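You operate a simulated robot arm through the tools that you are given. There is no shell and no other tool. Be economical: measure what you need, move in short steps, check, and stop when the job is done.

The job below is to be done with a simulated two-armed robot. You get a single attempt, and the scene is never put back.

Task
Put the green meter on the top of the grey bench away on the top of the test rack. Put the blue damper that says "7" from the top of the grey bench on the shelf of the green table and the blue damper that says "3" on top of the white fitted filter there. Put the blue foam post marked "X9" from the top of the grey bench on the top of the pump stand. Put the purple tag on the top of the grey bench away on the lower wall shelf of the seat bench. Take the yellow filter labelled "Y2" from the top of the kitting bench and leave it on the grey ring. The order is free. Set down upright: blue foam post, yellow filter.

Only the result counts: the job must be done as asked and must still hold three seconds after the hand-in. Knocking over, shifting, dropping, spilling or breaking anything else fails it.

Robot
Two 7-joint arms with two-finger grippers on one trunk, on a base that drives. Base frame: it is fixed to the floor where the robot stands at the start and does not move with it; the origin is under the middle of the robot, x ahead of it, y to its left, z up; the surface under the hand at the start is at about z = 0.8. Lengths are in m, angles in rad, forces in N, time in s.
The left shoulder is at the start at [0.07, 0.139, 1.255], the right one opposite. With the tool pointing down near the work surface each hand reaches from about 0.44 to 0.74 m from the robot's upright axis, wherever it stands, measured 20 degrees to its own side. Places, roughly: blue damper [0.75, -0.75, 0.75]; blue foam post [0.5, -0.75, 1]; fitted filter (5x5x8 cm) [0.5, -0.4, 0.8]; green meter [0.5, 0, 0.75]; grey ring [0.5, 1.5, 0.75]; lower wall shelf of the seat bench (54x18 cm) [3.54, 2.84, 1.24]; purple tag [0.5, -0.75, 0.75]; shelf of the green table (34x24 cm) [0.64, -3.24, 0.3]; top of the pump stand [3.5, -1.8, 0.9]; top of the test rack [2.1, -6.3, 0.8]; yellow filter [0.5, 1.75, 0.75]. Payload 3.43 kg a hand.
The tool frame of a hand sits at the grasp point between the pads (the TCP): z along the fingers, y along the line on which they close. The tips reach 0.03 m beyond it. Largest opening 0.104 m; the body of the gripper starts 0.057 m behind the TCP.
Orientation is told as [roll, pitch, yaw] about the base's x, y, z axes, in that order, counted from this pose: with the fingers straight down and closing along the base's y, the tool's x points along the base's -x, its y along +y and its z along -z.

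Tools
- The arms move only by the tool play_rows. It takes "left_motion", "right_motion" or both (then of equal length, played together; a hand with none holds still); each is a list of rows, each an object of numbers (a shift or turn left out is 0, a gripper value left out holds the last): "dx", "dy", "dz": the shift along the tool's x, y, z in m; "wx", "wy", "wz": the turn, a rotation vector about the tool's x, y, z in rad; "fingers": the finger opening in m, from 0 to 0.104. In form: [{"dx": .., "dy": .., "dz": .., "wx": .., "wy": .., "wz": .., "fingers": ..}, ...]. A call has 1 to 10 rows; each row shifts and turns the commanded pose from where the row before left it, along the tool's axes as they then stand. Rows are played at 5 a second. More than 0.05 m and 0.15 rad between two rows, or a gripper value outside its range, and nothing of the call is played. Where a pose cannot be reached the arm comes as near as it can. A force on the tool above 40 N (or 10 N above the force at the start of the call, whichever is more), or a blocked arm, ends the call early, and 0.2 s more pass. The fingers move at their own pace (about 0.045 m/s each) and stop on an object; they squeeze with about 44 N. The grip force told is the motor's: it shows also when the fingers shut on nothing. Time passes only in rows, and 0.2 s behind the last, so rows that do not move let the fingers close. The reply holds the time, the measured pose of the TCP, the force on the tool along the base axes, the opening and the grip force, in the units named above and with some noise, with the torque about the TCP (base axes, N m) and any sound that the robot's microphone picked up, and new pictures: "views" is both (left out), scene, wrist or none (wrist: the cameras of the hands that moved).
- Cameras (640 x 400 px; columns grow to the right, rows downward): "scene" is now at [0.1162, -0.0371, 1.4775]; the picture's right is [-0.47, -0.88, 0.00], its down [-0.59, 0.31, -0.74] and it looks along [0.66, -0.35, -0.67] (base axes); focal length 293 px, centre (320, 200). "left" rides on the left gripper at [0.067, -0.018, -0.09] in its tool frame; the picture's right is [0.25, 0.97, 0.00], its down [-0.73, 0.19, -0.66] and it looks along [-0.64, 0.17, 0.75] (tool axes); focal length 218 px, centre (320, 200). "right" rides on the right gripper at [0.067, 0.018, -0.09] in its tool frame; the picture's right is [-0.25, 0.97, 0.00], its down [-0.73, -0.19, -0.66] and it looks along [-0.64, -0.17, 0.75] (tool axes); focal length 218 px, centre (320, 200). There is no depth. A picture from a camera that has moved, and an enlarged one, comes with that camera's place and axes in the base frame and with its lens. The place of the scene camera against the robot may be out by one fixed shift of up to 0.012 m in any direction.
- move_column(by): slides the trunk up (or, below 0, down) by that many m; the arms and the scene camera ride with it, the base frame stays. It gives what a move gives, with no picture.
- base_move(legs): drives the robot by 1 to 6 legs, each [ahead, left, turn to the left] in m, m and rad, along the robot's own axes; the way and the turn of a leg run together, so that a leg with both is an arc; at most 1.5 m and 3.142 rad a leg. The arms and the cameras ride along, it lands a little off, and it stops where it bumps. It gives what a move gives, and a new picture of the scene camera.
- head_to(pan, tilt): turns the head with the scene camera to pan (to the left, within 1.501 rad either way) and tilt (down, from -0.506 to 1.204), counted from straight ahead of the robot. It gives what a move gives, and a new picture of the scene camera.
- close_up(camera, box): a new picture of the part [left, top, right, bottom] of that camera's present view, enlarged. The clock stands still meanwhile.
- finish_job(): hands the job in; it is judged then, once.

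Work in short steps. Places have to be worked out from the pictures, the camera data and where the tool is seen: move nearer, look again, correct. Check each grasp and each placing, and mend what went wrong. You have 186 turns and 260 pictures in all, those below and enlarged ones among them. Open the grippers and draw the arms clear of the work before you hand the job in, unless the task says otherwise; then end with one line.

The tools are called after ">>>" by a JSON object that holds its "name" and its "arguments". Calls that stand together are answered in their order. play_rows: Moves the arms, as the interface text tells. Its arguments: {"type":"object","properties":{"left_motion":{"type":"array","items":{"type":"object","properties":{"dx":{"type":"number"},"dy":{"type":"number"},"dz":{"type":"number"},"wx":{"type":"number"},"wy":{"type":"number"},"wz":{"type":"number"},"fingers":{"type":"number"}}}},"right_motion":{"type":"array","items":{"type":"object","properties":{"dx":{"type":"number"},"dy":{"type":"number"},"dz":{"type":"number"},"wx":{"type":"number"},"wy":{"type":"number"},"wz":{"type":"number"},"fingers":{"type":"number"}}}},"views":{"type":"string","enum":["both","scene","wrist","none"]}},"required":[]} The other tools are called the same way: move_column (by) slides the trunk up or down; base_move (legs) drives the base; head_to (pan, tilt) turns the head that bears the scene camera; close_up (camera, box) takes an enlarged picture of a part of a camera's view; finish_job () hands the job in.

At the start:

```text
clock: 0.0
left_eef_pos: [0.5118, -0.0434, 1.1906]
left_tcp_rot: [0.001, 0.001, 0.0]
left_contact_force: [-0.2, 0.0, 0.8]
left_moment: [-0.04, 0.04, 0.02]
left_width: 0.1041
left_grasp_force: 0.0
right_eef_pos: [0.4072, -0.4898, 1.162]
right_tcp_rot: [0.0, 0.0, 0.001]
right_contact_force: [-0.6, 1.0, -1.2]
right_moment: [0.0, -0.04, 0.0]
right_width: 0.1038
right_grasp_force: 0.0
trunk travel left (down, up): [-0.75, 0.19]
robot x, y, heading: [-0.0017, -0.0014, -0.001]
head pan, tilt: [-0.489, 0.735]
```

scene: 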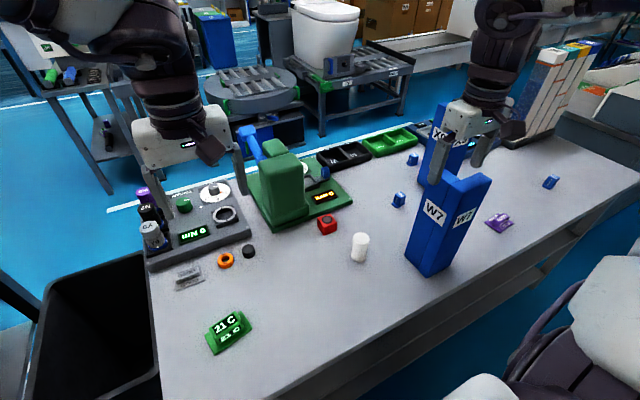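
right: 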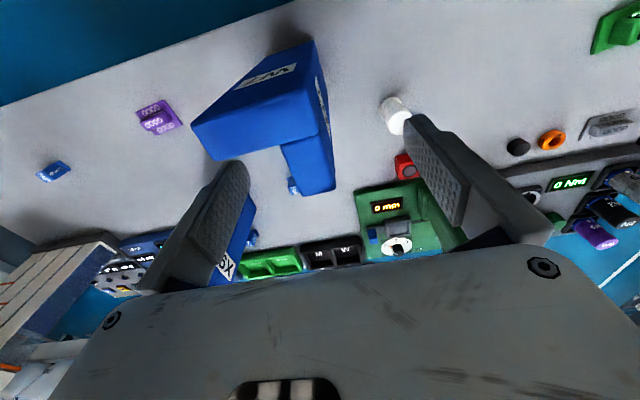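
left: 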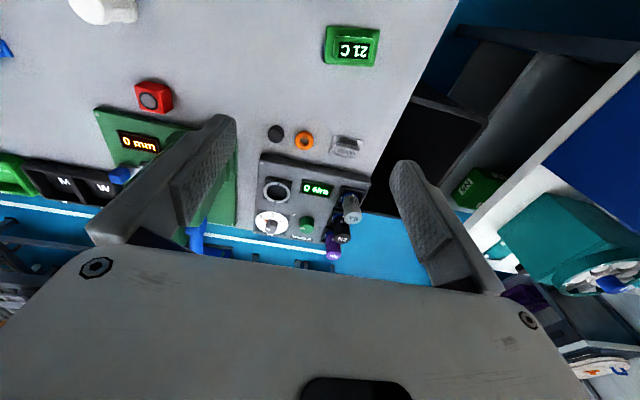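

The bench shows the green meter, two posts, three dampers and the purple tag. I take enlarged views to read the labels.

>>> {"name": "close_up", "arguments": {"camera": "scene", "box": [360, 90, 600, 240]}}

>>> {"name": "close_up", "arguments": {"camera": "right", "box": [0, 60, 320, 260]}}

```text
2.67 times, centred on (480, 165) of scene
camera zoom: at [0.1162, -0.0371, 1.4775], right [-0.47, -0.88, 0.0], down [-0.59, 0.31, -0.74], along [0.66, -0.35, -0.67], focal length 781 px, centre (-107, 293)
```

zoom: 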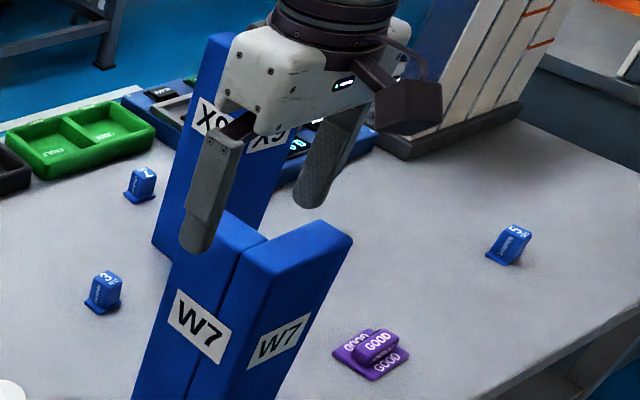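

```text
2.00 times, centred on (160, 160) of right
camera zoom: at [0.3401, -0.4716, 1.2526], right [0.25, 0.97, 0.0], down [0.73, -0.19, 0.66], along [0.64, -0.17, -0.75], focal length 436 px, centre (640, 280)
```

zoom: 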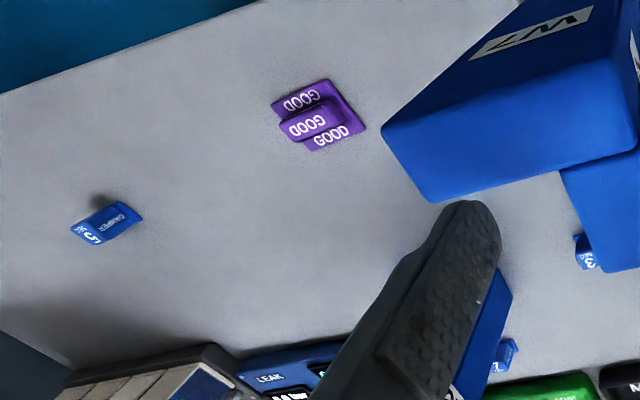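

Surface is near z=0.79, post tops near 1.09, damper 3 near (0.645,-0.615), damper 7 near (0.805,-0.815). Before driving I look around with the head to map the free floor.

>>> {"name": "head_to", "arguments": {"pan": -1.4, "tilt": 0.45}}

>>> {"name": "head_to", "arguments": {"pan": 0.0, "tilt": 0.3}}

>>> {"name": "head_to", "arguments": {"pan": 1.3, "tilt": 0.45}}

```text
clock: 1.2
left_eef_pos: [0.5112, -0.0426, 1.1914]
left_tcp_rot: [-0.001, -0.002, 0.001]
left_contact_force: [-0.5, -0.1, 0.1]
left_moment: [0.03, -0.01, -0.04]
left_width: 0.1039
left_grasp_force: 0.1
right_eef_pos: [0.4079, -0.4884, 1.1625]
right_tcp_rot: [0.001, 0.0, 0.001]
right_contact_force: [-0.2, 0.3, -0.4]
right_moment: [0.04, 0.01, -0.01]
right_width: 0.1041
right_grasp_force: 0.1
trunk travel left (down, up): [-0.75, 0.19]
robot x, y, heading: [-0.0029, -0.0004, -0.002]
head pan, tilt: [-1.4, 0.45]
camera scene: at [0.0582, -0.0885, 1.5026], right [-0.99, -0.17, 0.0], down [-0.07, 0.43, -0.9], along [0.15, -0.89, -0.44], focal length 293 px, centre (320, 200)
```

scene: 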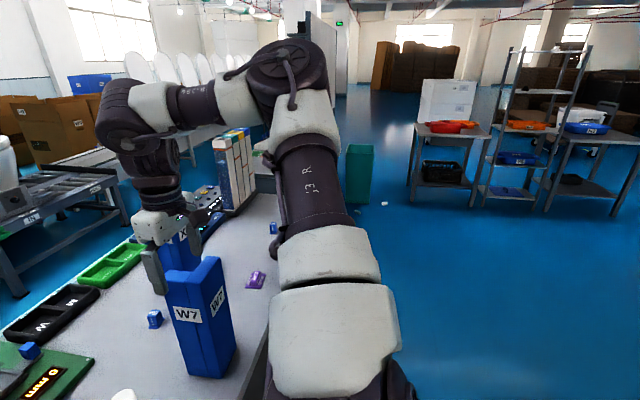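

```text
clock: 2.7
left_eef_pos: [0.5107, -0.0442, 1.1907]
left_tcp_rot: [0.001, -0.002, 0.001]
left_contact_force: [0.3, -0.4, 0.8]
left_moment: [0.02, 0.0, -0.02]
left_width: 0.104
left_grasp_force: 0.0
right_eef_pos: [0.4077, -0.4886, 1.1622]
right_tcp_rot: [0.001, 0.0, 0.0]
right_contact_force: [0.8, 0.0, 0.6]
right_moment: [0.02, 0.01, 0.02]
right_width: 0.104
right_grasp_force: 0.1
trunk travel left (down, up): [-0.75, 0.19]
robot x, y, heading: [-0.0002, 0.0021, -0.003]
head pan, tilt: [0.0, 0.3]
camera scene: at [0.1358, 0.002, 1.5165], right [0.0, -1.0, 0.0], down [-0.3, 0.0, -0.96], along [0.96, 0.0, -0.3], focal length 293 px, centre (320, 200)
```

scene: 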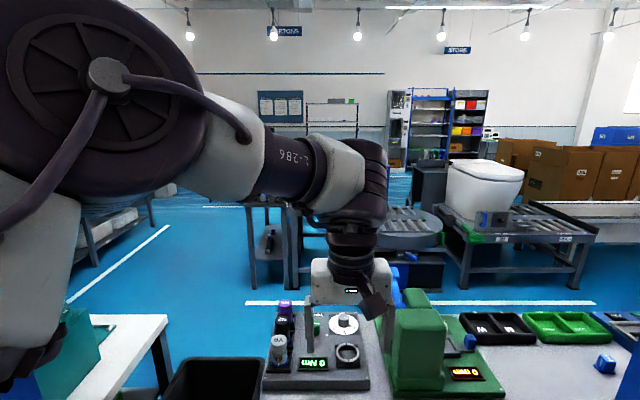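

```text
clock: 4.2
left_eef_pos: [0.5098, -0.0429, 1.1913]
left_tcp_rot: [-0.002, 0.001, -0.001]
left_contact_force: [0.0, -0.1, 0.6]
left_moment: [0.02, 0.03, 0.0]
left_width: 0.1042
left_grasp_force: 0.1
right_eef_pos: [0.4083, -0.4897, 1.1624]
right_tcp_rot: [0.0, 0.001, -0.001]
right_contact_force: [0.0, -0.5, -0.3]
right_moment: [-0.01, 0.01, 0.01]
right_width: 0.104
right_grasp_force: 0.1
trunk travel left (down, up): [-0.75, 0.19]
robot x, y, heading: [-0.0007, -0.0032, -0.004]
head pan, tilt: [1.3, 0.45]
camera scene: at [0.0671, 0.0906, 1.5026], right [0.96, -0.27, 0.0], down [-0.12, -0.42, -0.9], along [0.24, 0.87, -0.44], focal length 293 px, centre (320, 200)
```

scene: 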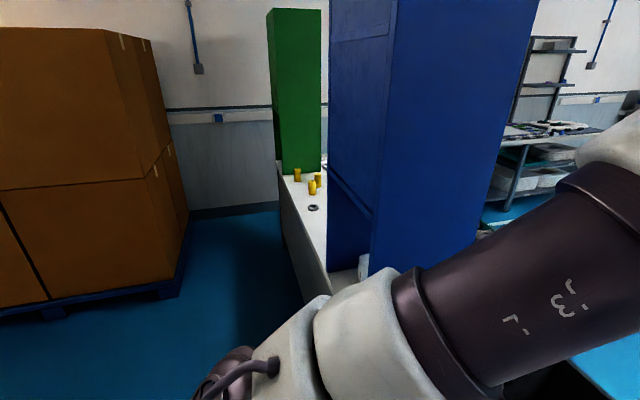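

The floor right of the robot is free (the shape at lower right was my own arm). I drive 0.45 m to the right to bring dampers and filter into the right arm's reach, hands above the post tops.

>>> {"name": "base_move", "arguments": {"legs": [[0, -0.45, 0]]}}

>>> {"name": "head_to", "arguments": {"pan": -0.25, "tilt": 0.8}}

```text
clock: 6.9
left_eef_pos: [0.5099, -0.4903, 1.1914]
left_tcp_rot: [-0.001, 0.001, -0.001]
left_contact_force: [-0.7, 0.1, -0.2]
left_moment: [0.02, 0.0, -0.01]
left_width: 0.1039
left_grasp_force: 0.1
right_eef_pos: [0.4077, -0.935, 1.1639]
right_tcp_rot: [-0.002, 0.002, -0.002]
right_contact_force: [0.3, 0.3, 0.4]
right_moment: [-0.01, 0.0, 0.01]
right_width: 0.1038
right_grasp_force: 0.1
trunk travel left (down, up): [-0.75, 0.19]
robot x, y, heading: [-0.0045, -0.4491, -0.005]
head pan, tilt: [1.3, 0.45]
camera scene: at [0.0667, -0.355, 1.5025], right [0.96, -0.27, 0.0], down [-0.12, -0.42, -0.9], along [0.24, 0.87, -0.44], focal length 293 px, centre (320, 200)
```

scene: 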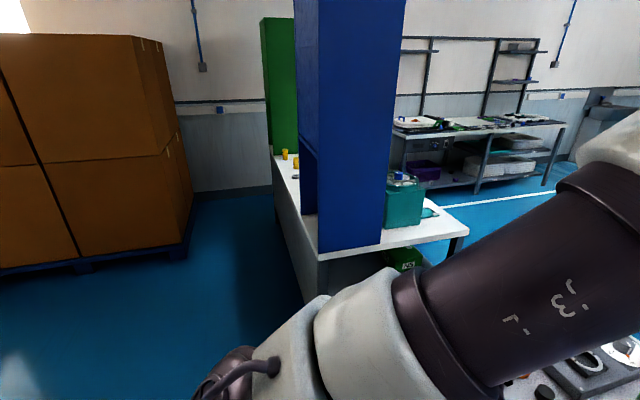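

```text
clock: 8.6
left_eef_pos: [0.5119, -0.4919, 1.1917]
left_tcp_rot: [0.001, -0.001, -0.002]
left_contact_force: [0.7, 0.1, -0.4]
left_moment: [0.02, 0.05, -0.02]
left_width: 0.1039
left_grasp_force: 0.0
right_eef_pos: [0.4073, -0.9371, 1.1624]
right_tcp_rot: [0.001, 0.0, -0.001]
right_contact_force: [-0.1, -0.1, 0.0]
right_moment: [0.0, 0.01, 0.04]
right_width: 0.1041
right_grasp_force: 0.0
trunk travel left (down, up): [-0.75, 0.19]
robot x, y, heading: [-0.0015, -0.4504, -0.001]
head pan, tilt: [-0.25, 0.799]
camera scene: at [0.1202, -0.465, 1.4722], right [-0.25, -0.97, 0.0], down [-0.69, 0.18, -0.7], along [0.68, -0.17, -0.72], focal length 293 px, centre (320, 200)
```

scene: 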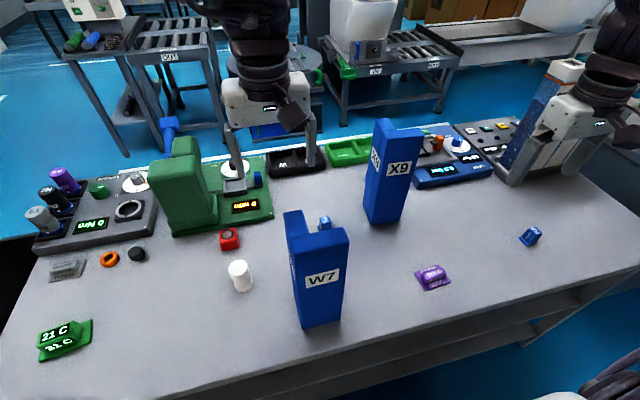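

Damper 3 sits behind W7 at about (0.645,-0.615). I move the right hand over it at the present safe height.

>>> {"name": "play_rows", "arguments": {"right_motion": [{"dx": -0.029, "dy": 0.04}, {"dx": -0.029, "dy": 0.04}, {"dx": -0.029, "dy": 0.04}, {"dx": -0.029, "dy": 0.04}, {"dx": -0.029, "dy": 0.04}, {"dx": -0.029, "dy": 0.04}, {"dx": -0.029, "dy": 0.04}, {"dx": -0.029, "dy": 0.04}], "views": "both"}}

```text
clock: 10.3
left_eef_pos: [0.5121, -0.4913, 1.19]
left_tcp_rot: [0.0, 0.0, -0.002]
left_contact_force: [0.7, 0.1, -0.4]
left_moment: [-0.02, 0.0, -0.03]
left_width: 0.1039
left_grasp_force: 0.0
right_eef_pos: [0.5391, -0.7041, 1.1327]
right_tcp_rot: [0.001, -0.001, -0.002]
right_contact_force: [0.5, 0.3, -0.3]
right_moment: [-0.03, 0.01, 0.0]
right_width: 0.1042
right_grasp_force: 0.0
right hand out of reach, approached as far as the arm can: row 5, 6, 7, 8
trunk travel left (down, up): [-0.75, 0.19]
robot x, y, heading: [0.0009, -0.4449, 0.001]
head pan, tilt: [-0.25, 0.799]
camera scene: at [0.1214, -0.4653, 1.472], right [-0.25, -0.97, 0.0], down [-0.7, 0.18, -0.7], along [0.67, -0.17, -0.72], focal length 293 px, centre (320, 200)
camera right: at [0.4713, -0.6863, 1.2226], right [0.25, 0.97, 0.0], down [0.73, -0.19, 0.66], along [0.64, -0.17, -0.75], focal length 218 px, centre (320, 200)
```

scene: 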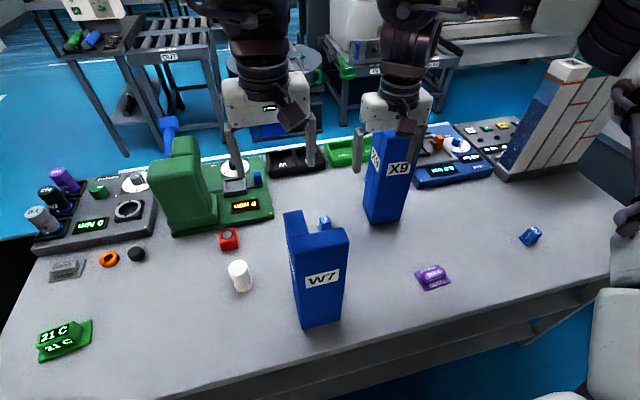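
right: 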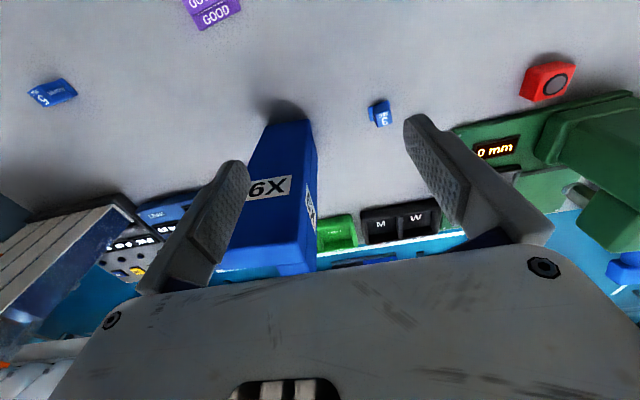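

The arm ran out of reach at that height, so I raise the trunk to gain reach; hand height rises with it.

>>> {"name": "move_column", "arguments": {"by": 0.1}}

```text
clock: 11.7
left_eef_pos: [0.5127, -0.4909, 1.2909]
left_tcp_rot: [0.0, 0.001, -0.001]
left_contact_force: [-0.9, -0.4, 0.2]
left_moment: [-0.01, 0.02, 0.01]
left_width: 0.1037
left_grasp_force: 0.0
right_eef_pos: [0.5388, -0.7042, 1.2338]
right_tcp_rot: [0.003, -0.002, -0.003]
right_contact_force: [-0.7, 0.8, -0.6]
right_moment: [0.01, -0.05, -0.01]
right_width: 0.104
right_grasp_force: 0.0
trunk travel left (down, up): [-0.85, 0.09]
robot x, y, heading: [0.0002, -0.4457, -0.002]
head pan, tilt: [-0.25, 0.799]
```

I come down to z≈1.15 while sliding left towards damper 3, then forward.

>>> {"name": "play_rows", "arguments": {"right_motion": [{"dy": 0.03, "dz": 0.035}, {"dy": 0.03, "dz": 0.03}, {"dy": 0.029, "dz": 0.02}, {"dx": -0.035}, {"dx": -0.035}, {"dx": -0.031}], "views": "wrist"}}

```text
clock: 13.1
left_eef_pos: [0.5111, -0.4917, 1.2911]
left_tcp_rot: [-0.001, -0.002, -0.001]
left_contact_force: [-0.3, -0.5, -0.4]
left_moment: [-0.02, -0.04, 0.0]
left_width: 0.1041
left_grasp_force: 0.0
right_eef_pos: [0.5507, -0.7, 1.1643]
right_tcp_rot: [0.006, -0.006, -0.002]
right_contact_force: [-0.1, -0.2, 0.0]
right_moment: [0.02, -0.01, 0.0]
right_width: 0.1042
right_grasp_force: 0.1
right hand out of reach, approached as far as the arm can: row 1, 2, 3, 4, 5, 6
trunk travel left (down, up): [-0.85, 0.09]
robot x, y, heading: [-0.0011, -0.4464, -0.005]
head pan, tilt: [-0.25, 0.799]
camera right: at [0.4828, -0.6826, 1.2538], right [0.25, 0.97, 0.01], down [0.73, -0.19, 0.66], along [0.64, -0.16, -0.75], focal length 218 px, centre (320, 200)
```

right: 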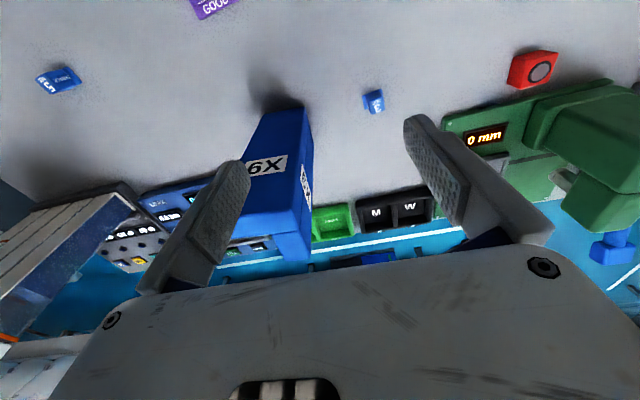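

The commanded pose seems to have run ahead of the arm. I take back the second shift in the command to test that.

>>> {"name": "play_rows", "arguments": {"right_motion": [{"dx": 0.03, "dy": -0.029}, {"dx": 0.035, "dy": -0.03}, {"dx": 0.036, "dy": -0.03}, {}, {}], "views": "none"}}

```text
clock: 14.3
left_eef_pos: [0.5115, -0.4924, 1.2911]
left_tcp_rot: [0.001, 0.001, -0.003]
left_contact_force: [0.3, 0.3, 0.1]
left_moment: [0.01, 0.0, 0.03]
left_width: 0.1041
left_grasp_force: 0.0
right_eef_pos: [0.4486, -0.7907, 1.1652]
right_tcp_rot: [0.002, -0.002, -0.001]
right_contact_force: [-0.2, -0.8, -0.1]
right_moment: [-0.03, -0.02, 0.01]
right_width: 0.104
right_grasp_force: 0.0
trunk travel left (down, up): [-0.85, 0.09]
robot x, y, heading: [-0.0004, -0.4448, -0.001]
head pan, tilt: [-0.25, 0.799]
```

Each call restarts from the measured pose; reach is simply shorter at this height. I raise the trunk fully and shift the base slightly ahead and left.

>>> {"name": "move_column", "arguments": {"by": 0.09}}

>>> {"name": "base_move", "arguments": {"legs": [[0.04, 0.05, 0]]}}

```text
clock: 15.5
left_eef_pos: [0.5113, -0.4911, 1.381]
left_tcp_rot: [-0.002, 0.001, -0.003]
left_contact_force: [-0.1, -0.4, -0.7]
left_moment: [-0.03, -0.01, -0.05]
left_width: 0.104
left_grasp_force: 0.1
right_eef_pos: [0.4489, -0.7907, 1.2549]
right_tcp_rot: [0.002, -0.002, -0.002]
right_contact_force: [0.9, -1.4, 0.5]
right_moment: [0.0, -0.01, -0.01]
right_width: 0.104
right_grasp_force: 0.1
trunk travel left (down, up): [-0.94, 0.0]
robot x, y, heading: [-0.0, -0.4483, -0.007]
head pan, tilt: [-0.25, 0.799]
```

```text
clock: 16.5
left_eef_pos: [0.541, -0.4523, 1.3835]
left_tcp_rot: [0.009, -0.007, -0.006]
left_contact_force: [-1.5, -1.2, 0.0]
left_moment: [0.12, -0.07, -0.01]
left_width: 0.1042
left_grasp_force: 0.2
right_eef_pos: [0.4786, -0.7521, 1.254]
right_tcp_rot: [0.01, -0.007, -0.002]
right_contact_force: [-1.1, -1.1, -0.4]
right_moment: [0.09, -0.09, 0.0]
right_width: 0.104
right_grasp_force: 0.1
trunk travel left (down, up): [-0.94, 0.0]
robot x, y, heading: [0.0417, -0.3979, -0.004]
head pan, tilt: [-0.25, 0.799]
camera scene: at [0.1493, -0.4282, 1.6628], right [-0.25, -0.97, -0.01], down [-0.69, 0.18, -0.7], along [0.68, -0.17, -0.71], focal length 293 px, centre (320, 200)
```

scene: 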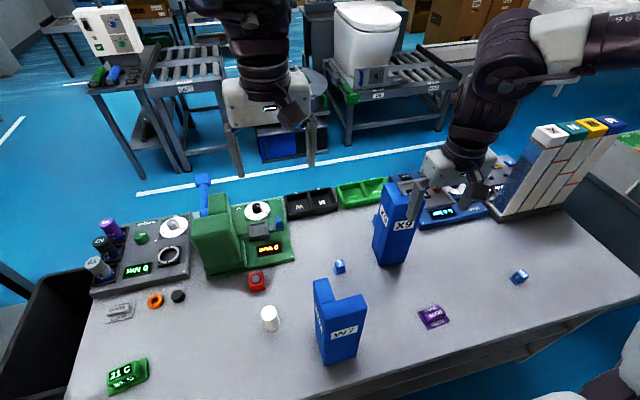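

Now there's more reach: lower to about z=1.15 and move diagonally over damper 3.

>>> {"name": "play_rows", "arguments": {"right_motion": [{"dz": 0.035, "dy": 0.025}, {"dz": 0.035, "dy": 0.025}, {"dz": 0.025, "dy": 0.025, "dx": -0.02}, {"dx": -0.035, "dy": 0.03}, {"dx": -0.04, "dy": 0.03}, {"dx": -0.04}, {"dx": -0.03}, {}], "views": "both"}}

```text
clock: 18.3
left_eef_pos: [0.5503, -0.443, 1.38]
left_tcp_rot: [0.0, -0.001, -0.003]
left_contact_force: [0.1, -0.8, 0.3]
left_moment: [0.01, 0.02, -0.02]
left_width: 0.104
left_grasp_force: 0.1
right_eef_pos: [0.5874, -0.6645, 1.2008]
right_tcp_rot: [0.004, -0.003, -0.004]
right_contact_force: [-1.0, 0.7, -1.3]
right_moment: [-0.02, 0.03, -0.02]
right_width: 0.1037
right_grasp_force: 0.1
right hand out of reach, approached as far as the arm can: row 4, 5, 6, 7
trunk travel left (down, up): [-0.94, 0.0]
robot x, y, heading: [0.0402, -0.3921, -0.003]
head pan, tilt: [-0.25, 0.799]
camera scene: at [0.1598, -0.4144, 1.6621], right [-0.25, -0.97, 0.0], down [-0.69, 0.18, -0.7], along [0.67, -0.17, -0.72], focal length 293 px, centre (320, 200)
camera right: at [0.5185, -0.6474, 1.2907], right [0.26, 0.97, 0.0], down [0.73, -0.2, 0.66], along [0.64, -0.17, -0.75], focal length 218 px, centre (320, 200)
```

scene: 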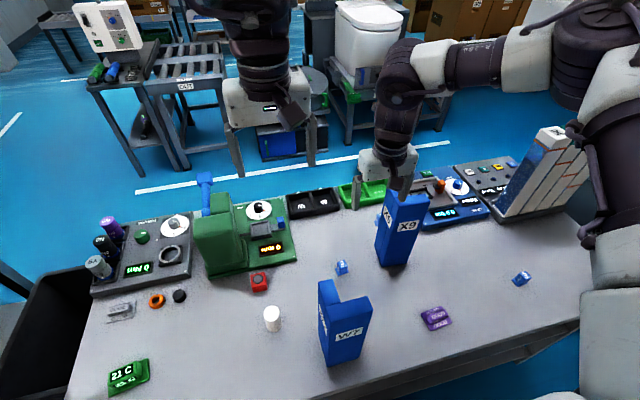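
right: 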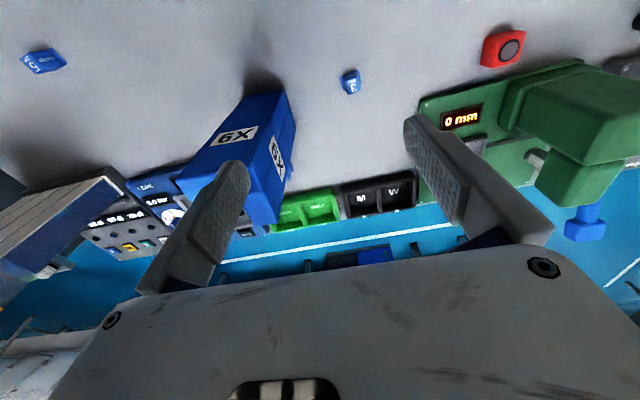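

Damper 3 confirmed at (0.64,-0.617). I descend where it is clear, then advance over it.

>>> {"name": "play_rows", "arguments": {"right_motion": [{"dz": 0.04, "dy": 0.02}, {"dz": 0.04, "dy": 0.02}, {"dz": 0.04, "dx": -0.01}, {"dz": 0.04, "dx": -0.02}, {"dz": 0.04, "dx": -0.02}, {"dz": 0.04}, {"dz": 0.03}], "views": "both"}}

```text
clock: 19.9
left_eef_pos: [0.5496, -0.4419, 1.3815]
left_tcp_rot: [-0.001, -0.001, -0.005]
left_contact_force: [-0.4, 0.1, -0.8]
left_moment: [0.03, -0.01, -0.05]
left_width: 0.1041
left_grasp_force: 0.1
right_eef_pos: [0.5146, -0.7244, 1.0828]
right_tcp_rot: [0.004, -0.005, -0.004]
right_contact_force: [-0.4, 0.5, -0.2]
right_moment: [-0.01, -0.03, 0.01]
right_width: 0.1039
right_grasp_force: 0.0
right hand out of reach, approached as far as the arm can: row 1, 2, 3, 4, 5, 6, 7
trunk travel left (down, up): [-0.94, 0.0]
robot x, y, heading: [0.0382, -0.3967, 0.001]
head pan, tilt: [-0.25, 0.799]
camera scene: at [0.1586, -0.4162, 1.6622], right [-0.25, -0.97, 0.0], down [-0.69, 0.18, -0.7], along [0.68, -0.17, -0.72], focal length 293 px, centre (320, 200)
camera right: at [0.446, -0.7076, 1.1717], right [0.26, 0.97, 0.0], down [0.73, -0.2, 0.66], along [0.64, -0.17, -0.75], focal length 218 px, centre (320, 200)
```

scene: 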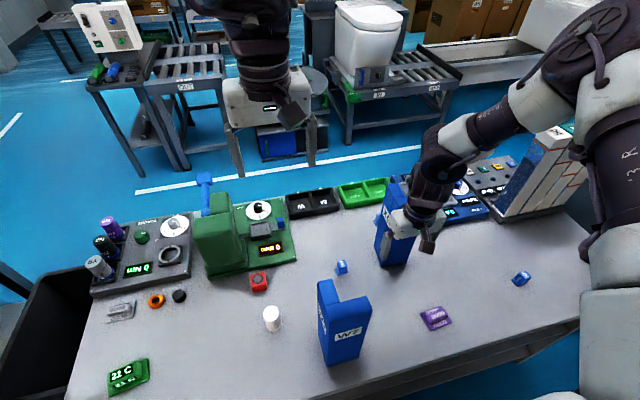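
right: 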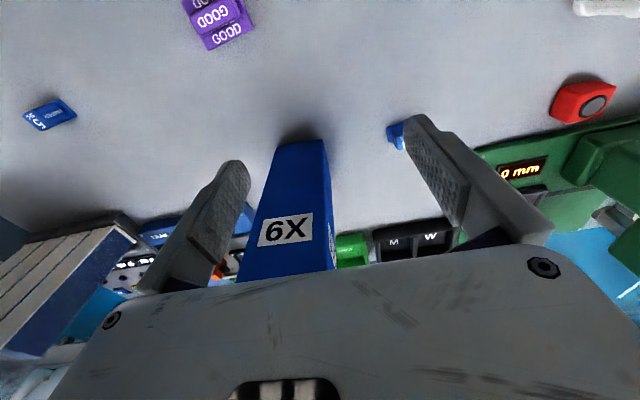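

Raising the trunk made lower reach worse (shoulder too far above). I bring the trunk back to its nominal height, where the hand ends at z≈0.89 in the free gap between the posts, and test reach there.

>>> {"name": "play_rows", "arguments": {"right_motion": [{"dx": 0.03}], "views": "none"}}

>>> {"name": "move_column", "arguments": {"by": -0.17}}

>>> {"name": "play_rows", "arguments": {"right_motion": [{"dy": 0.03}, {"dy": 0.03}, {"dx": -0.02, "dy": 0.02}, {"dx": -0.03}, {"dx": -0.03}, {"dx": -0.03}], "views": "both"}}

```text
clock: 20.3
left_eef_pos: [0.5476, -0.4434, 1.3813]
left_tcp_rot: [0.001, -0.002, -0.005]
left_contact_force: [-0.1, -1.0, 0.2]
left_moment: [0.02, 0.01, 0.0]
left_width: 0.104
left_grasp_force: 0.1
right_eef_pos: [0.4834, -0.7265, 1.0821]
right_tcp_rot: [0.004, -0.004, -0.003]
right_contact_force: [-0.9, 0.0, -0.1]
right_moment: [0.03, -0.02, 0.0]
right_width: 0.1041
right_grasp_force: 0.1
trunk travel left (down, up): [-0.94, 0.0]
robot x, y, heading: [0.0398, -0.3992, -0.005]
head pan, tilt: [-0.25, 0.799]
```

```text
clock: 22.2
left_eef_pos: [0.5501, -0.4433, 1.2119]
left_tcp_rot: [-0.001, 0.001, -0.005]
left_contact_force: [0.2, -0.1, 0.2]
left_moment: [0.0, -0.02, -0.02]
left_width: 0.1041
left_grasp_force: 0.2
right_eef_pos: [0.4868, -0.7238, 0.9117]
right_tcp_rot: [0.002, -0.002, -0.004]
right_contact_force: [1.4, -0.3, -0.4]
right_moment: [-0.04, 0.02, 0.02]
right_width: 0.104
right_grasp_force: 0.1
trunk travel left (down, up): [-0.77, 0.17]
robot x, y, heading: [0.0388, -0.3979, -0.006]
head pan, tilt: [-0.25, 0.799]
```

```text
clock: 23.6
left_eef_pos: [0.5493, -0.4451, 1.2118]
left_tcp_rot: [0.0, 0.001, -0.005]
left_contact_force: [0.6, -0.1, 0.0]
left_moment: [-0.01, 0.0, 0.02]
left_width: 0.1041
left_grasp_force: 0.0
right_eef_pos: [0.5577, -0.6867, 0.9678]
right_tcp_rot: [0.005, -0.004, -0.004]
right_contact_force: [-0.3, -0.6, -0.5]
right_moment: [0.01, 0.05, 0.01]
right_width: 0.1043
right_grasp_force: 0.1
right hand out of reach, approached as far as the arm can: row 2, 3, 4, 5, 6
trunk travel left (down, up): [-0.77, 0.17]
robot x, y, heading: [0.0386, -0.4008, -0.003]
head pan, tilt: [-0.25, 0.799]
camera scene: at [0.1592, -0.4159, 1.4921], right [-0.25, -0.97, 0.0], down [-0.69, 0.18, -0.7], along [0.67, -0.17, -0.72], focal length 293 px, centre (320, 200)
camera right: at [0.49, -0.6685, 1.0569], right [0.26, 0.97, 0.01], down [0.73, -0.2, 0.66], along [0.64, -0.17, -0.75], focal length 218 px, centre (320, 200)
```

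scene: 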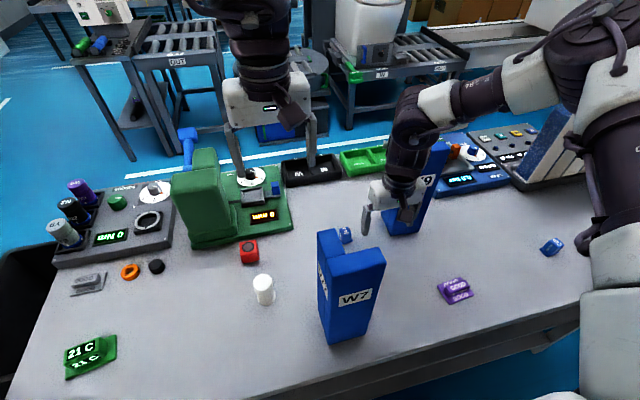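
right: 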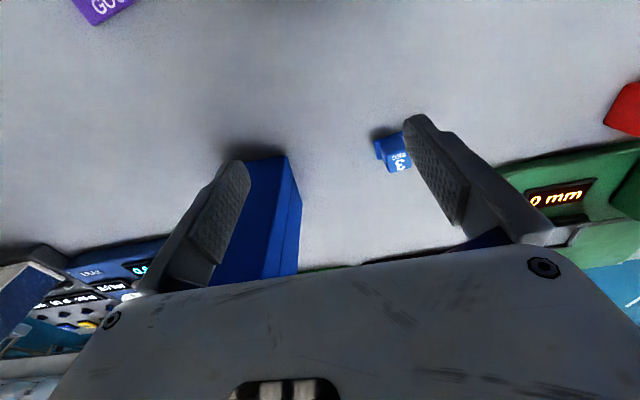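

Reach stops inward here, likely a wrist joint limit with this yaw. I back off a bit, turn the tool clockwise seen from above, and try inward again.

>>> {"name": "play_rows", "arguments": {"right_motion": [{"dx": 0.03}, {"wz": 0.15}, {"wz": 0.15}, {"wz": 0.15}, {"dy": 0.04}, {"dy": 0.03}], "views": "none"}}

```text
clock: 25.0
left_eef_pos: [0.5507, -0.4399, 1.2099]
left_tcp_rot: [-0.001, 0.0, -0.003]
left_contact_force: [0.2, -0.4, -0.8]
left_moment: [-0.04, 0.01, -0.01]
left_width: 0.1039
left_grasp_force: 0.0
right_eef_pos: [0.577, -0.6802, 0.996]
right_tcp_rot: [0.002, 0.001, -0.45]
right_contact_force: [0.5, -0.6, 0.1]
right_moment: [-0.02, 0.02, 0.03]
right_width: 0.104
right_grasp_force: 0.1
right hand out of reach, approached as far as the arm can: row 4, 5, 6
trunk travel left (down, up): [-0.77, 0.17]
robot x, y, heading: [0.0393, -0.398, 0.004]
head pan, tilt: [-0.25, 0.799]
```

The stops all lie ~0.22 m from the left hand: it's the other arm that blocks. I move the left hand away to its own side.

>>> {"name": "play_rows", "arguments": {"left_motion": [{"dy": 0.05}, {"dy": 0.05}, {"dy": 0.05}, {"dy": 0.05}, {"dy": 0.05}, {"dy": 0.04, "dx": 0.03}, {"dx": 0.05}], "right_motion": [{}, {"wz": -0.15}, {"wz": -0.15}, {"wz": -0.15}, {}, {"dx": -0.03, "dy": 0.03}, {"dx": -0.03, "dy": 0.03}], "views": "both"}}

```text
clock: 26.6
left_eef_pos: [0.3846, -0.2476, 1.1887]
left_tcp_rot: [-0.001, -0.003, -0.006]
left_contact_force: [0.7, 0.6, 0.0]
left_moment: [-0.01, -0.02, -0.01]
left_width: 0.104
left_grasp_force: 0.1
left hand out of reach, approached as far as the arm can: row 2, 3, 4, 5, 6
right_eef_pos: [0.5796, -0.66, 1.0296]
right_tcp_rot: [0.002, -0.005, -0.005]
right_contact_force: [-0.4, 0.6, 0.5]
right_moment: [-0.03, -0.02, 0.04]
right_width: 0.1039
right_grasp_force: 0.1
right hand out of reach, approached as far as the arm can: row 6, 7
trunk travel left (down, up): [-0.77, 0.17]
robot x, y, heading: [0.0407, -0.3986, -0.003]
head pan, tilt: [-0.25, 0.799]
camera scene: at [0.1565, -0.4129, 1.4924], right [-0.25, -0.97, 0.0], down [-0.69, 0.18, -0.7], along [0.68, -0.18, -0.72], focal length 293 px, centre (320, 200)
camera right: at [0.5115, -0.6428, 1.1187], right [0.26, 0.97, 0.0], down [0.73, -0.19, 0.66], along [0.64, -0.17, -0.75], focal length 218 px, centre (320, 200)
camera left: at [0.3188, -0.2649, 1.2787], right [-0.25, 0.97, 0.0], down [0.73, 0.19, 0.66], along [0.64, 0.16, -0.75], focal length 218 px, centre (320, 200)
```

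scene: 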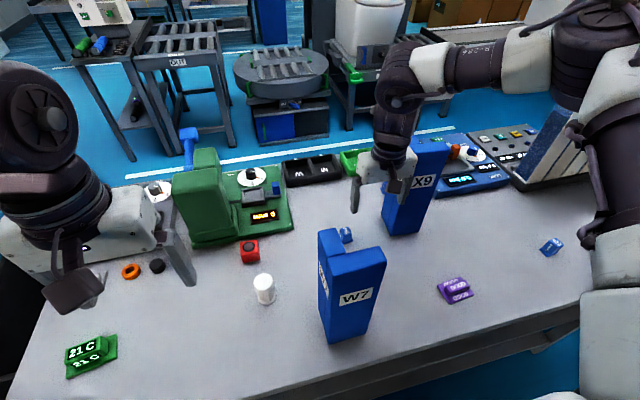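
right: 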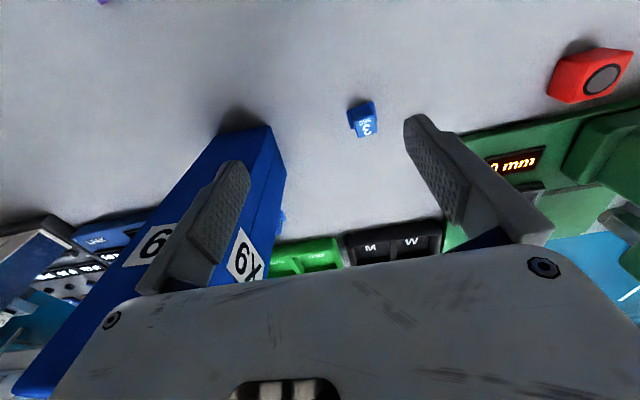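
left: 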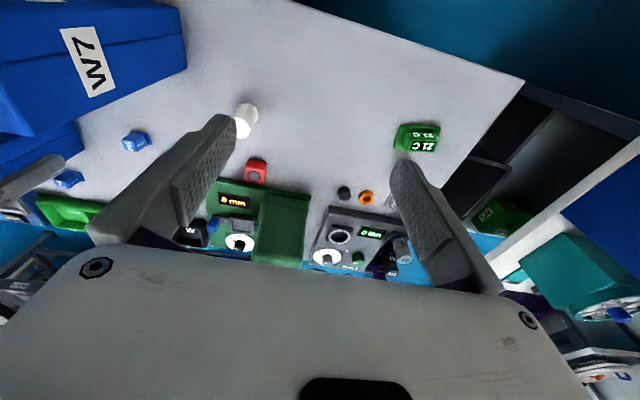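

Left hand is clear now. I test going straight down with the right hand from here.

>>> {"name": "play_rows", "arguments": {"right_motion": [{"dz": 0.04}, {"dz": 0.04}, {"dz": 0.04}, {}], "views": "none"}}

>>> {"name": "play_rows", "arguments": {"right_motion": [{"dx": -0.02}, {"dx": -0.02}, {}], "views": "none"}}

>>> {"name": "play_rows", "arguments": {"right_motion": [{"dy": 0.02}, {"dy": 0.02}, {}], "views": "none"}}

```text
clock: 27.6
left_eef_pos: [0.3876, -0.2504, 1.1874]
left_tcp_rot: [0.0, -0.001, -0.005]
left_contact_force: [-0.6, -0.5, -0.6]
left_moment: [0.02, 0.01, 0.0]
left_width: 0.1043
left_grasp_force: 0.1
right_eef_pos: [0.5418, -0.6935, 0.9473]
right_tcp_rot: [0.005, -0.004, -0.003]
right_contact_force: [-0.2, 0.2, -0.6]
right_moment: [0.0, -0.02, 0.0]
right_width: 0.1038
right_grasp_force: 0.1
right hand out of reach, approached as far as the arm can: row 1, 2, 3
trunk travel left (down, up): [-0.77, 0.17]
robot x, y, heading: [0.0417, -0.3953, -0.006]
head pan, tilt: [-0.25, 0.799]
```

```text
clock: 28.4
left_eef_pos: [0.387, -0.2498, 1.1892]
left_tcp_rot: [0.001, -0.001, -0.004]
left_contact_force: [-0.9, 1.0, -0.3]
left_moment: [-0.01, -0.03, -0.02]
left_width: 0.1041
left_grasp_force: 0.0
right_eef_pos: [0.5648, -0.7052, 0.9619]
right_tcp_rot: [0.002, -0.006, -0.005]
right_contact_force: [0.0, -0.5, 0.3]
right_moment: [-0.03, -0.03, -0.02]
right_width: 0.1041
right_grasp_force: 0.1
right hand out of reach, approached as far as the arm can: row 1, 2
trunk travel left (down, up): [-0.77, 0.17]
robot x, y, heading: [0.0383, -0.3978, -0.001]
head pan, tilt: [-0.25, 0.799]
```

```text
clock: 29.2
left_eef_pos: [0.3877, -0.2496, 1.1885]
left_tcp_rot: [0.0, 0.0, -0.004]
left_contact_force: [0.1, 0.0, 0.6]
left_moment: [0.04, 0.01, -0.01]
left_width: 0.1042
left_grasp_force: 0.2
right_eef_pos: [0.5536, -0.6733, 0.9742]
right_tcp_rot: [0.004, -0.003, -0.003]
right_contact_force: [-0.2, -0.2, -0.1]
right_moment: [-0.01, -0.01, 0.0]
right_width: 0.1043
right_grasp_force: 0.1
right hand out of reach, approached as far as the arm can: row 1, 2
trunk travel left (down, up): [-0.77, 0.17]
robot x, y, heading: [0.0416, -0.3964, -0.003]
head pan, tilt: [-0.25, 0.799]
```

The block direction (forward/inward/down) looks like an elbow posture limit. I lift, fold the arm in close in front of the body, and then extend forward again so the elbow takes another posture.

>>> {"name": "play_rows", "arguments": {"right_motion": [{"dz": -0.05}, {"dz": -0.05}, {"dz": -0.05}, {"dz": -0.04, "dx": 0.02}, {"dx": 0.05}, {"dx": 0.05}, {"dx": 0.05, "dy": 0.01}, {"dy": 0.04}, {"dy": 0.04}], "views": "none"}}

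>>> {"name": "play_rows", "arguments": {"right_motion": [{"dy": 0.04}, {"dy": 0.04}, {"dx": -0.04}, {"dx": -0.04}, {"dx": -0.04}, {"dx": -0.04}, {"dx": -0.04}], "views": "scene"}}

```text
refused: row 7 steps farther than a row can; nothing moved
```

```text
clock: 30.8
left_eef_pos: [0.3871, -0.2505, 1.1876]
left_tcp_rot: [0.0, 0.0, -0.004]
left_contact_force: [0.2, -0.5, -0.3]
left_moment: [-0.02, 0.01, 0.05]
left_width: 0.104
left_grasp_force: 0.2
right_eef_pos: [0.6096, -0.6966, 1.0477]
right_tcp_rot: [0.004, -0.002, -0.003]
right_contact_force: [-0.7, 1.2, -0.5]
right_moment: [0.0, 0.0, -0.01]
right_width: 0.1043
right_grasp_force: 0.1
right hand out of reach, approached as far as the arm can: row 1, 2, 3, 4, 5, 6, 7
trunk travel left (down, up): [-0.77, 0.17]
robot x, y, heading: [0.0379, -0.3975, 0.003]
head pan, tilt: [-0.25, 0.799]
camera scene: at [0.1591, -0.4157, 1.4921], right [-0.25, -0.97, 0.0], down [-0.69, 0.18, -0.7], along [0.67, -0.17, -0.72], focal length 293 px, centre (320, 200)
```

scene: 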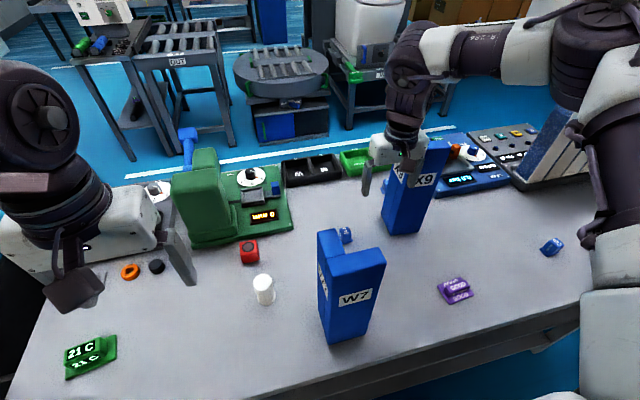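

The folding call was refused (row too long), so only the extension ran; nothing was touched. I lift first and fold back in smaller rows.

>>> {"name": "play_rows", "arguments": {"right_motion": [{"dx": 0.03, "dz": -0.02}, {"dz": -0.045}, {"dz": -0.045}, {"dz": -0.02, "dx": 0.04}, {"dx": 0.045}, {"dx": 0.045}, {"dx": 0.045}, {"dy": 0.04}, {"dy": 0.04}, {"dy": 0.04}], "views": "none"}}

```text
clock: 33.0
left_eef_pos: [0.388, -0.2513, 1.1876]
left_tcp_rot: [0.0, 0.0, -0.005]
left_contact_force: [-1.1, -0.6, 0.9]
left_moment: [-0.03, 0.03, -0.03]
left_width: 0.1038
left_grasp_force: 0.2
right_eef_pos: [0.435, -0.6233, 1.1895]
right_tcp_rot: [0.004, 0.001, 0.002]
right_contact_force: [-0.5, -0.8, -0.9]
right_moment: [0.02, 0.01, 0.0]
right_width: 0.104
right_grasp_force: 0.0
right hand out of reach, approached as far as the arm can: row 9, 10
trunk travel left (down, up): [-0.77, 0.17]
robot x, y, heading: [0.0375, -0.3971, -0.007]
head pan, tilt: [-0.25, 0.799]
```

The right arm's posture seems limited to outward azimuths (shoulder limit). I check whether the left arm has a freer range: outward and down in the clear area over the bench front.

>>> {"name": "play_rows", "arguments": {"left_motion": [{"dy": 0.05}, {"dy": 0.05}, {"dy": 0.05}, {"dx": -0.04}, {"dx": -0.04}, {}], "right_motion": [{"dy": -0.04}, {"dy": -0.05}, {"dy": -0.05}, {"dy": -0.05}, {}, {}], "views": "scene"}}

```text
clock: 34.4
left_eef_pos: [0.3971, -0.2132, 1.169]
left_tcp_rot: [-0.002, -0.005, -0.002]
left_contact_force: [-0.4, 0.2, 1.1]
left_moment: [-0.01, -0.06, 0.01]
left_width: 0.104
left_grasp_force: 0.0
left hand out of reach, approached as far as the arm can: row 1, 2, 3, 4, 5
right_eef_pos: [0.4325, -0.8121, 1.1893]
right_tcp_rot: [0.001, -0.003, -0.002]
right_contact_force: [0.1, 0.2, -0.8]
right_moment: [0.0, 0.02, 0.01]
right_width: 0.1042
right_grasp_force: 0.0
trunk travel left (down, up): [-0.77, 0.17]
robot x, y, heading: [0.0385, -0.3979, -0.0]
head pan, tilt: [-0.25, 0.799]
camera scene: at [0.1563, -0.4154, 1.4924], right [-0.25, -0.97, 0.0], down [-0.69, 0.18, -0.7], along [0.68, -0.17, -0.72], focal length 293 px, centre (320, 200)
```

scene: 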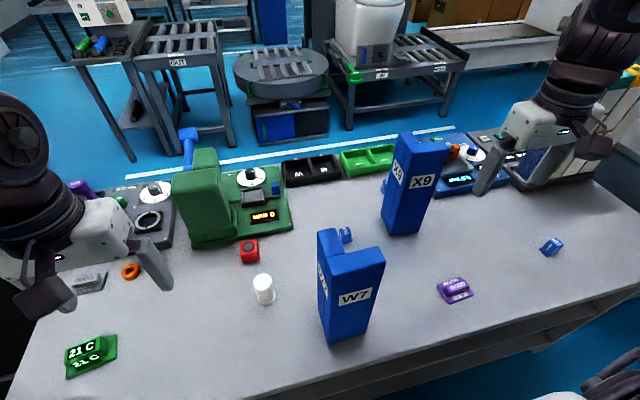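

Left is similarly limited high up. The stated range is near the surface, so I lower the left hand over the empty bench area and test its range there.

>>> {"name": "play_rows", "arguments": {"left_motion": [{"dz": 0.04}, {"dz": 0.04}, {"dz": 0.04}, {"dz": 0.04}, {"dz": 0.04}, {"dz": 0.04}, {}], "views": "none"}}

```text
clock: 36.0
left_eef_pos: [0.4009, -0.2125, 0.9814]
left_tcp_rot: [0.003, -0.002, -0.001]
left_contact_force: [0.0, 0.9, 0.6]
left_moment: [0.0, 0.02, -0.01]
left_width: 0.1043
left_grasp_force: 0.0
left hand out of reach, approached as far as the arm can: row 5, 6
right_eef_pos: [0.4342, -0.8117, 1.1877]
right_tcp_rot: [0.001, -0.001, -0.004]
right_contact_force: [0.5, -0.6, 0.7]
right_moment: [0.01, -0.01, -0.02]
right_width: 0.1042
right_grasp_force: 0.0
trunk travel left (down, up): [-0.77, 0.17]
robot x, y, heading: [0.0391, -0.4007, 0.001]
head pan, tilt: [-0.25, 0.799]
```

At 0.41 m radius it meets the stated minimum reach. Now I extend forward at this height.

>>> {"name": "play_rows", "arguments": {"left_motion": [{"dx": -0.04}, {"dx": -0.04}, {"dx": -0.04}, {}], "views": "none"}}

```text
clock: 37.0
left_eef_pos: [0.4094, -0.2294, 0.9828]
left_tcp_rot: [-0.001, -0.001, -0.003]
left_contact_force: [0.2, -0.2, 0.2]
left_moment: [-0.03, -0.01, 0.0]
left_width: 0.104
left_grasp_force: 0.0
left hand out of reach, approached as far as the arm can: row 1, 2, 3
right_eef_pos: [0.4337, -0.811, 1.1885]
right_tcp_rot: [0.001, -0.002, -0.005]
right_contact_force: [-0.6, 0.2, 0.5]
right_moment: [-0.01, -0.02, 0.0]
right_width: 0.104
right_grasp_force: 0.0
trunk travel left (down, up): [-0.77, 0.17]
robot x, y, heading: [0.0369, -0.398, 0.002]
head pan, tilt: [-0.25, 0.799]
```

Still blocked forward; I test whether turning the tool yaw frees it.

>>> {"name": "play_rows", "arguments": {"left_motion": [{"wz": 0.15}, {"wz": 0.15}, {"wz": 0.15}, {"wz": 0.15}, {}], "views": "none"}}

>>> {"name": "play_rows", "arguments": {"left_motion": [{"dx": -0.03, "dy": 0.02}, {"dx": -0.03, "dy": 0.02}, {}], "views": "none"}}

```text
clock: 38.2
left_eef_pos: [0.3775, -0.2616, 1.0429]
left_tcp_rot: [-0.004, -0.017, -0.292]
left_contact_force: [0.1, 0.4, 0.1]
left_moment: [0.02, -0.02, 0.0]
left_width: 0.104
left_grasp_force: 0.1
left hand out of reach, approached as far as the arm can: row 1, 2, 3, 4
right_eef_pos: [0.4335, -0.8117, 1.189]
right_tcp_rot: [0.001, -0.002, -0.003]
right_contact_force: [-0.1, -0.3, 0.3]
right_moment: [-0.01, -0.04, 0.0]
right_width: 0.1038
right_grasp_force: 0.1
trunk travel left (down, up): [-0.77, 0.17]
robot x, y, heading: [0.0382, -0.3961, 0.002]
head pan, tilt: [-0.25, 0.799]
```

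```text
clock: 39.0
left_eef_pos: [0.3787, -0.2637, 1.043]
left_tcp_rot: [-0.003, -0.015, -0.29]
left_contact_force: [0.1, 0.6, 0.1]
left_moment: [0.03, 0.0, 0.01]
left_width: 0.1042
left_grasp_force: 0.1
left hand out of reach, approached as far as the arm can: row 1, 2
right_eef_pos: [0.4334, -0.8126, 1.189]
right_tcp_rot: [0.004, -0.001, -0.003]
right_contact_force: [0.6, -0.2, 1.0]
right_moment: [0.04, -0.01, -0.01]
right_width: 0.1039
right_grasp_force: 0.0
trunk travel left (down, up): [-0.77, 0.17]
robot x, y, heading: [0.038, -0.3923, -0.005]
head pan, tilt: [-0.25, 0.799]
```

Clockwise made the left worse, so its wrist roll is at a limit. I turn it counter-clockwise instead, then extend.

>>> {"name": "play_rows", "arguments": {"left_motion": [{"wz": -0.15}, {"wz": -0.15}, {"wz": -0.15}, {"wz": -0.15}, {"wz": -0.15}, {"wz": -0.15}, {"wz": -0.15}, {"wz": -0.15}, {}], "views": "none"}}

>>> {"name": "play_rows", "arguments": {"left_motion": [{"dx": -0.03, "dy": -0.03}, {"dx": -0.03, "dy": -0.03}, {"dx": -0.03, "dy": -0.03}, {}], "views": "scene"}}

```text
clock: 41.0
left_eef_pos: [0.3772, -0.2644, 1.0415]
left_tcp_rot: [-0.014, -0.002, 0.91]
left_contact_force: [0.0, 0.6, 0.3]
left_moment: [0.0, 0.04, 0.01]
left_width: 0.104
left_grasp_force: 0.1
right_eef_pos: [0.4342, -0.8106, 1.1872]
right_tcp_rot: [0.0, -0.002, -0.004]
right_contact_force: [-0.5, 1.0, -0.8]
right_moment: [0.0, 0.0, 0.01]
right_width: 0.104
right_grasp_force: 0.1
trunk travel left (down, up): [-0.77, 0.17]
robot x, y, heading: [0.0389, -0.3945, -0.001]
head pan, tilt: [-0.25, 0.799]
```

```text
clock: 42.0
left_eef_pos: [0.502, -0.248, 1.0431]
left_tcp_rot: [-0.015, -0.002, 0.907]
left_contact_force: [-0.8, -0.1, -0.4]
left_moment: [-0.02, -0.02, -0.01]
left_width: 0.1042
left_grasp_force: 0.0
right_eef_pos: [0.4333, -0.8117, 1.1876]
right_tcp_rot: [0.003, -0.002, -0.003]
right_contact_force: [0.1, 0.0, 0.3]
right_moment: [0.0, -0.01, -0.01]
right_width: 0.1041
right_grasp_force: 0.0
trunk travel left (down, up): [-0.77, 0.17]
robot x, y, heading: [0.038, -0.3965, -0.0]
head pan, tilt: [-0.25, 0.799]
camera scene: at [0.1587, -0.415, 1.4922], right [-0.25, -0.97, 0.0], down [-0.69, 0.18, -0.7], along [0.68, -0.17, -0.72], focal length 293 px, centre (320, 200)
```

scene: 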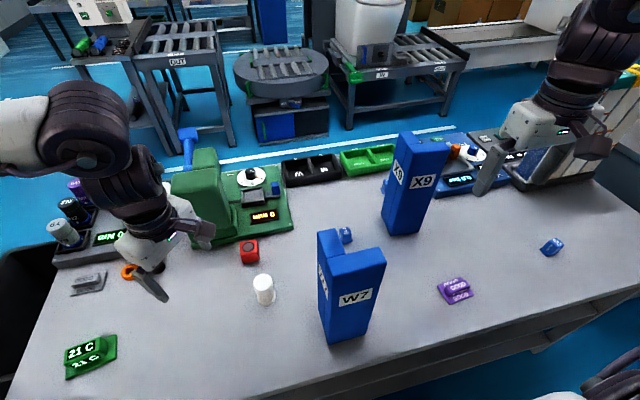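

Confirmed: it was the wrist roll limit. I apply a counter-clockwise yaw of 0.9 to the right hand too, and move it toward damper 3.

>>> {"name": "play_rows", "arguments": {"right_motion": [{"wz": -0.15}, {"wz": -0.15}, {"wz": -0.15}, {"wz": -0.15}, {"wz": -0.15}, {"wz": -0.15}, {}], "views": "none"}}

>>> {"name": "play_rows", "arguments": {"right_motion": [{"dx": -0.045}, {"dx": -0.045}, {"dx": -0.045}, {"dx": -0.045}, {"dx": -0.045}, {"dx": -0.045}, {}], "views": "wrist"}}

```text
clock: 43.6
left_eef_pos: [0.5028, -0.2483, 1.0428]
left_tcp_rot: [-0.017, -0.001, 0.91]
left_contact_force: [-0.3, 1.0, 0.0]
left_moment: [0.02, 0.02, -0.01]
left_width: 0.1041
left_grasp_force: 0.1
right_eef_pos: [0.4316, -0.8118, 1.1881]
right_tcp_rot: [-0.001, -0.004, 0.896]
right_contact_force: [0.4, -0.8, 0.3]
right_moment: [-0.05, 0.0, -0.01]
right_width: 0.104
right_grasp_force: 0.1
trunk travel left (down, up): [-0.77, 0.17]
robot x, y, heading: [0.0395, -0.3967, -0.007]
head pan, tilt: [-0.25, 0.799]
```

```text
clock: 45.2
left_eef_pos: [0.5031, -0.2486, 1.0435]
left_tcp_rot: [-0.016, -0.001, 0.91]
left_contact_force: [0.0, 0.2, -0.7]
left_moment: [0.03, 0.02, 0.0]
left_width: 0.104
left_grasp_force: 0.0
right_eef_pos: [0.5586, -0.6399, 1.175]
right_tcp_rot: [0.002, -0.006, 0.895]
right_contact_force: [0.4, -0.1, 0.9]
right_moment: [0.0, 0.02, 0.01]
right_width: 0.1041
right_grasp_force: 0.1
right hand out of reach, approached as far as the arm can: row 5, 6
trunk travel left (down, up): [-0.77, 0.17]
robot x, y, heading: [0.0385, -0.3963, -0.005]
head pan, tilt: [-0.25, 0.799]
camera right: at [0.5023, -0.6824, 1.264], right [-0.6, 0.8, 0.0], down [0.6, 0.45, 0.66], along [0.53, 0.4, -0.75], focal length 218 px, centre (320, 200)
```

right: 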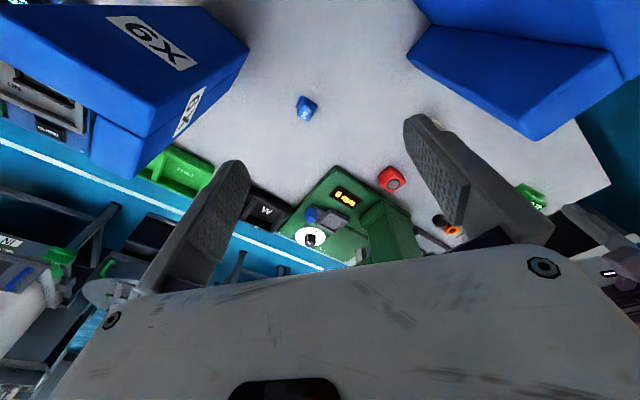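

Damper 3 refined at (0.643,-0.609). I descend first, then shift over it.

>>> {"name": "play_rows", "arguments": {"right_motion": [{"dz": 0.045}, {"dz": 0.045}, {"dz": 0.045}, {"dx": -0.025, "dy": -0.015, "dz": 0.03}, {"dx": -0.025, "dy": -0.015, "dz": 0.03}, {"dx": -0.027, "dy": -0.016, "dz": 0.03}, {}], "views": "wrist"}}

```text
clock: 46.8
left_eef_pos: [0.5034, -0.2486, 1.0423]
left_tcp_rot: [-0.016, -0.002, 0.907]
left_contact_force: [-0.1, 0.4, 0.0]
left_moment: [-0.03, -0.01, 0.02]
left_width: 0.1039
left_grasp_force: 0.0
right_eef_pos: [0.5698, -0.6652, 1.0002]
right_tcp_rot: [0.0, -0.008, 0.896]
right_contact_force: [0.3, -0.3, 0.6]
right_moment: [-0.01, 0.01, 0.0]
right_width: 0.1038
right_grasp_force: 0.2
right hand out of reach, approached as far as the arm can: row 4, 5, 6
trunk travel left (down, up): [-0.77, 0.17]
robot x, y, heading: [0.0405, -0.3993, -0.002]
head pan, tilt: [-0.25, 0.799]
camera right: at [0.5129, -0.7074, 1.0902], right [-0.6, 0.8, 0.0], down [0.6, 0.45, 0.66], along [0.53, 0.4, -0.75], focal length 218 px, centre (320, 200)
```

right: 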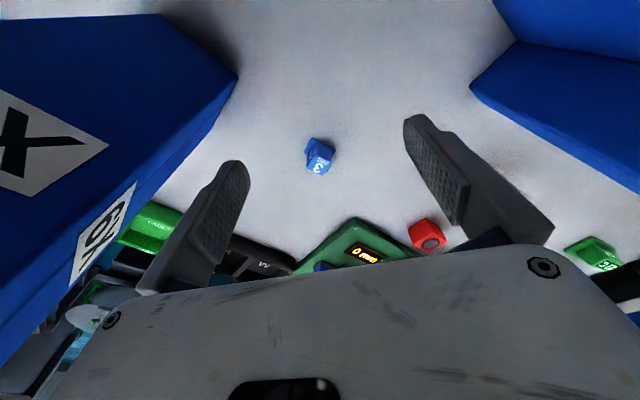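

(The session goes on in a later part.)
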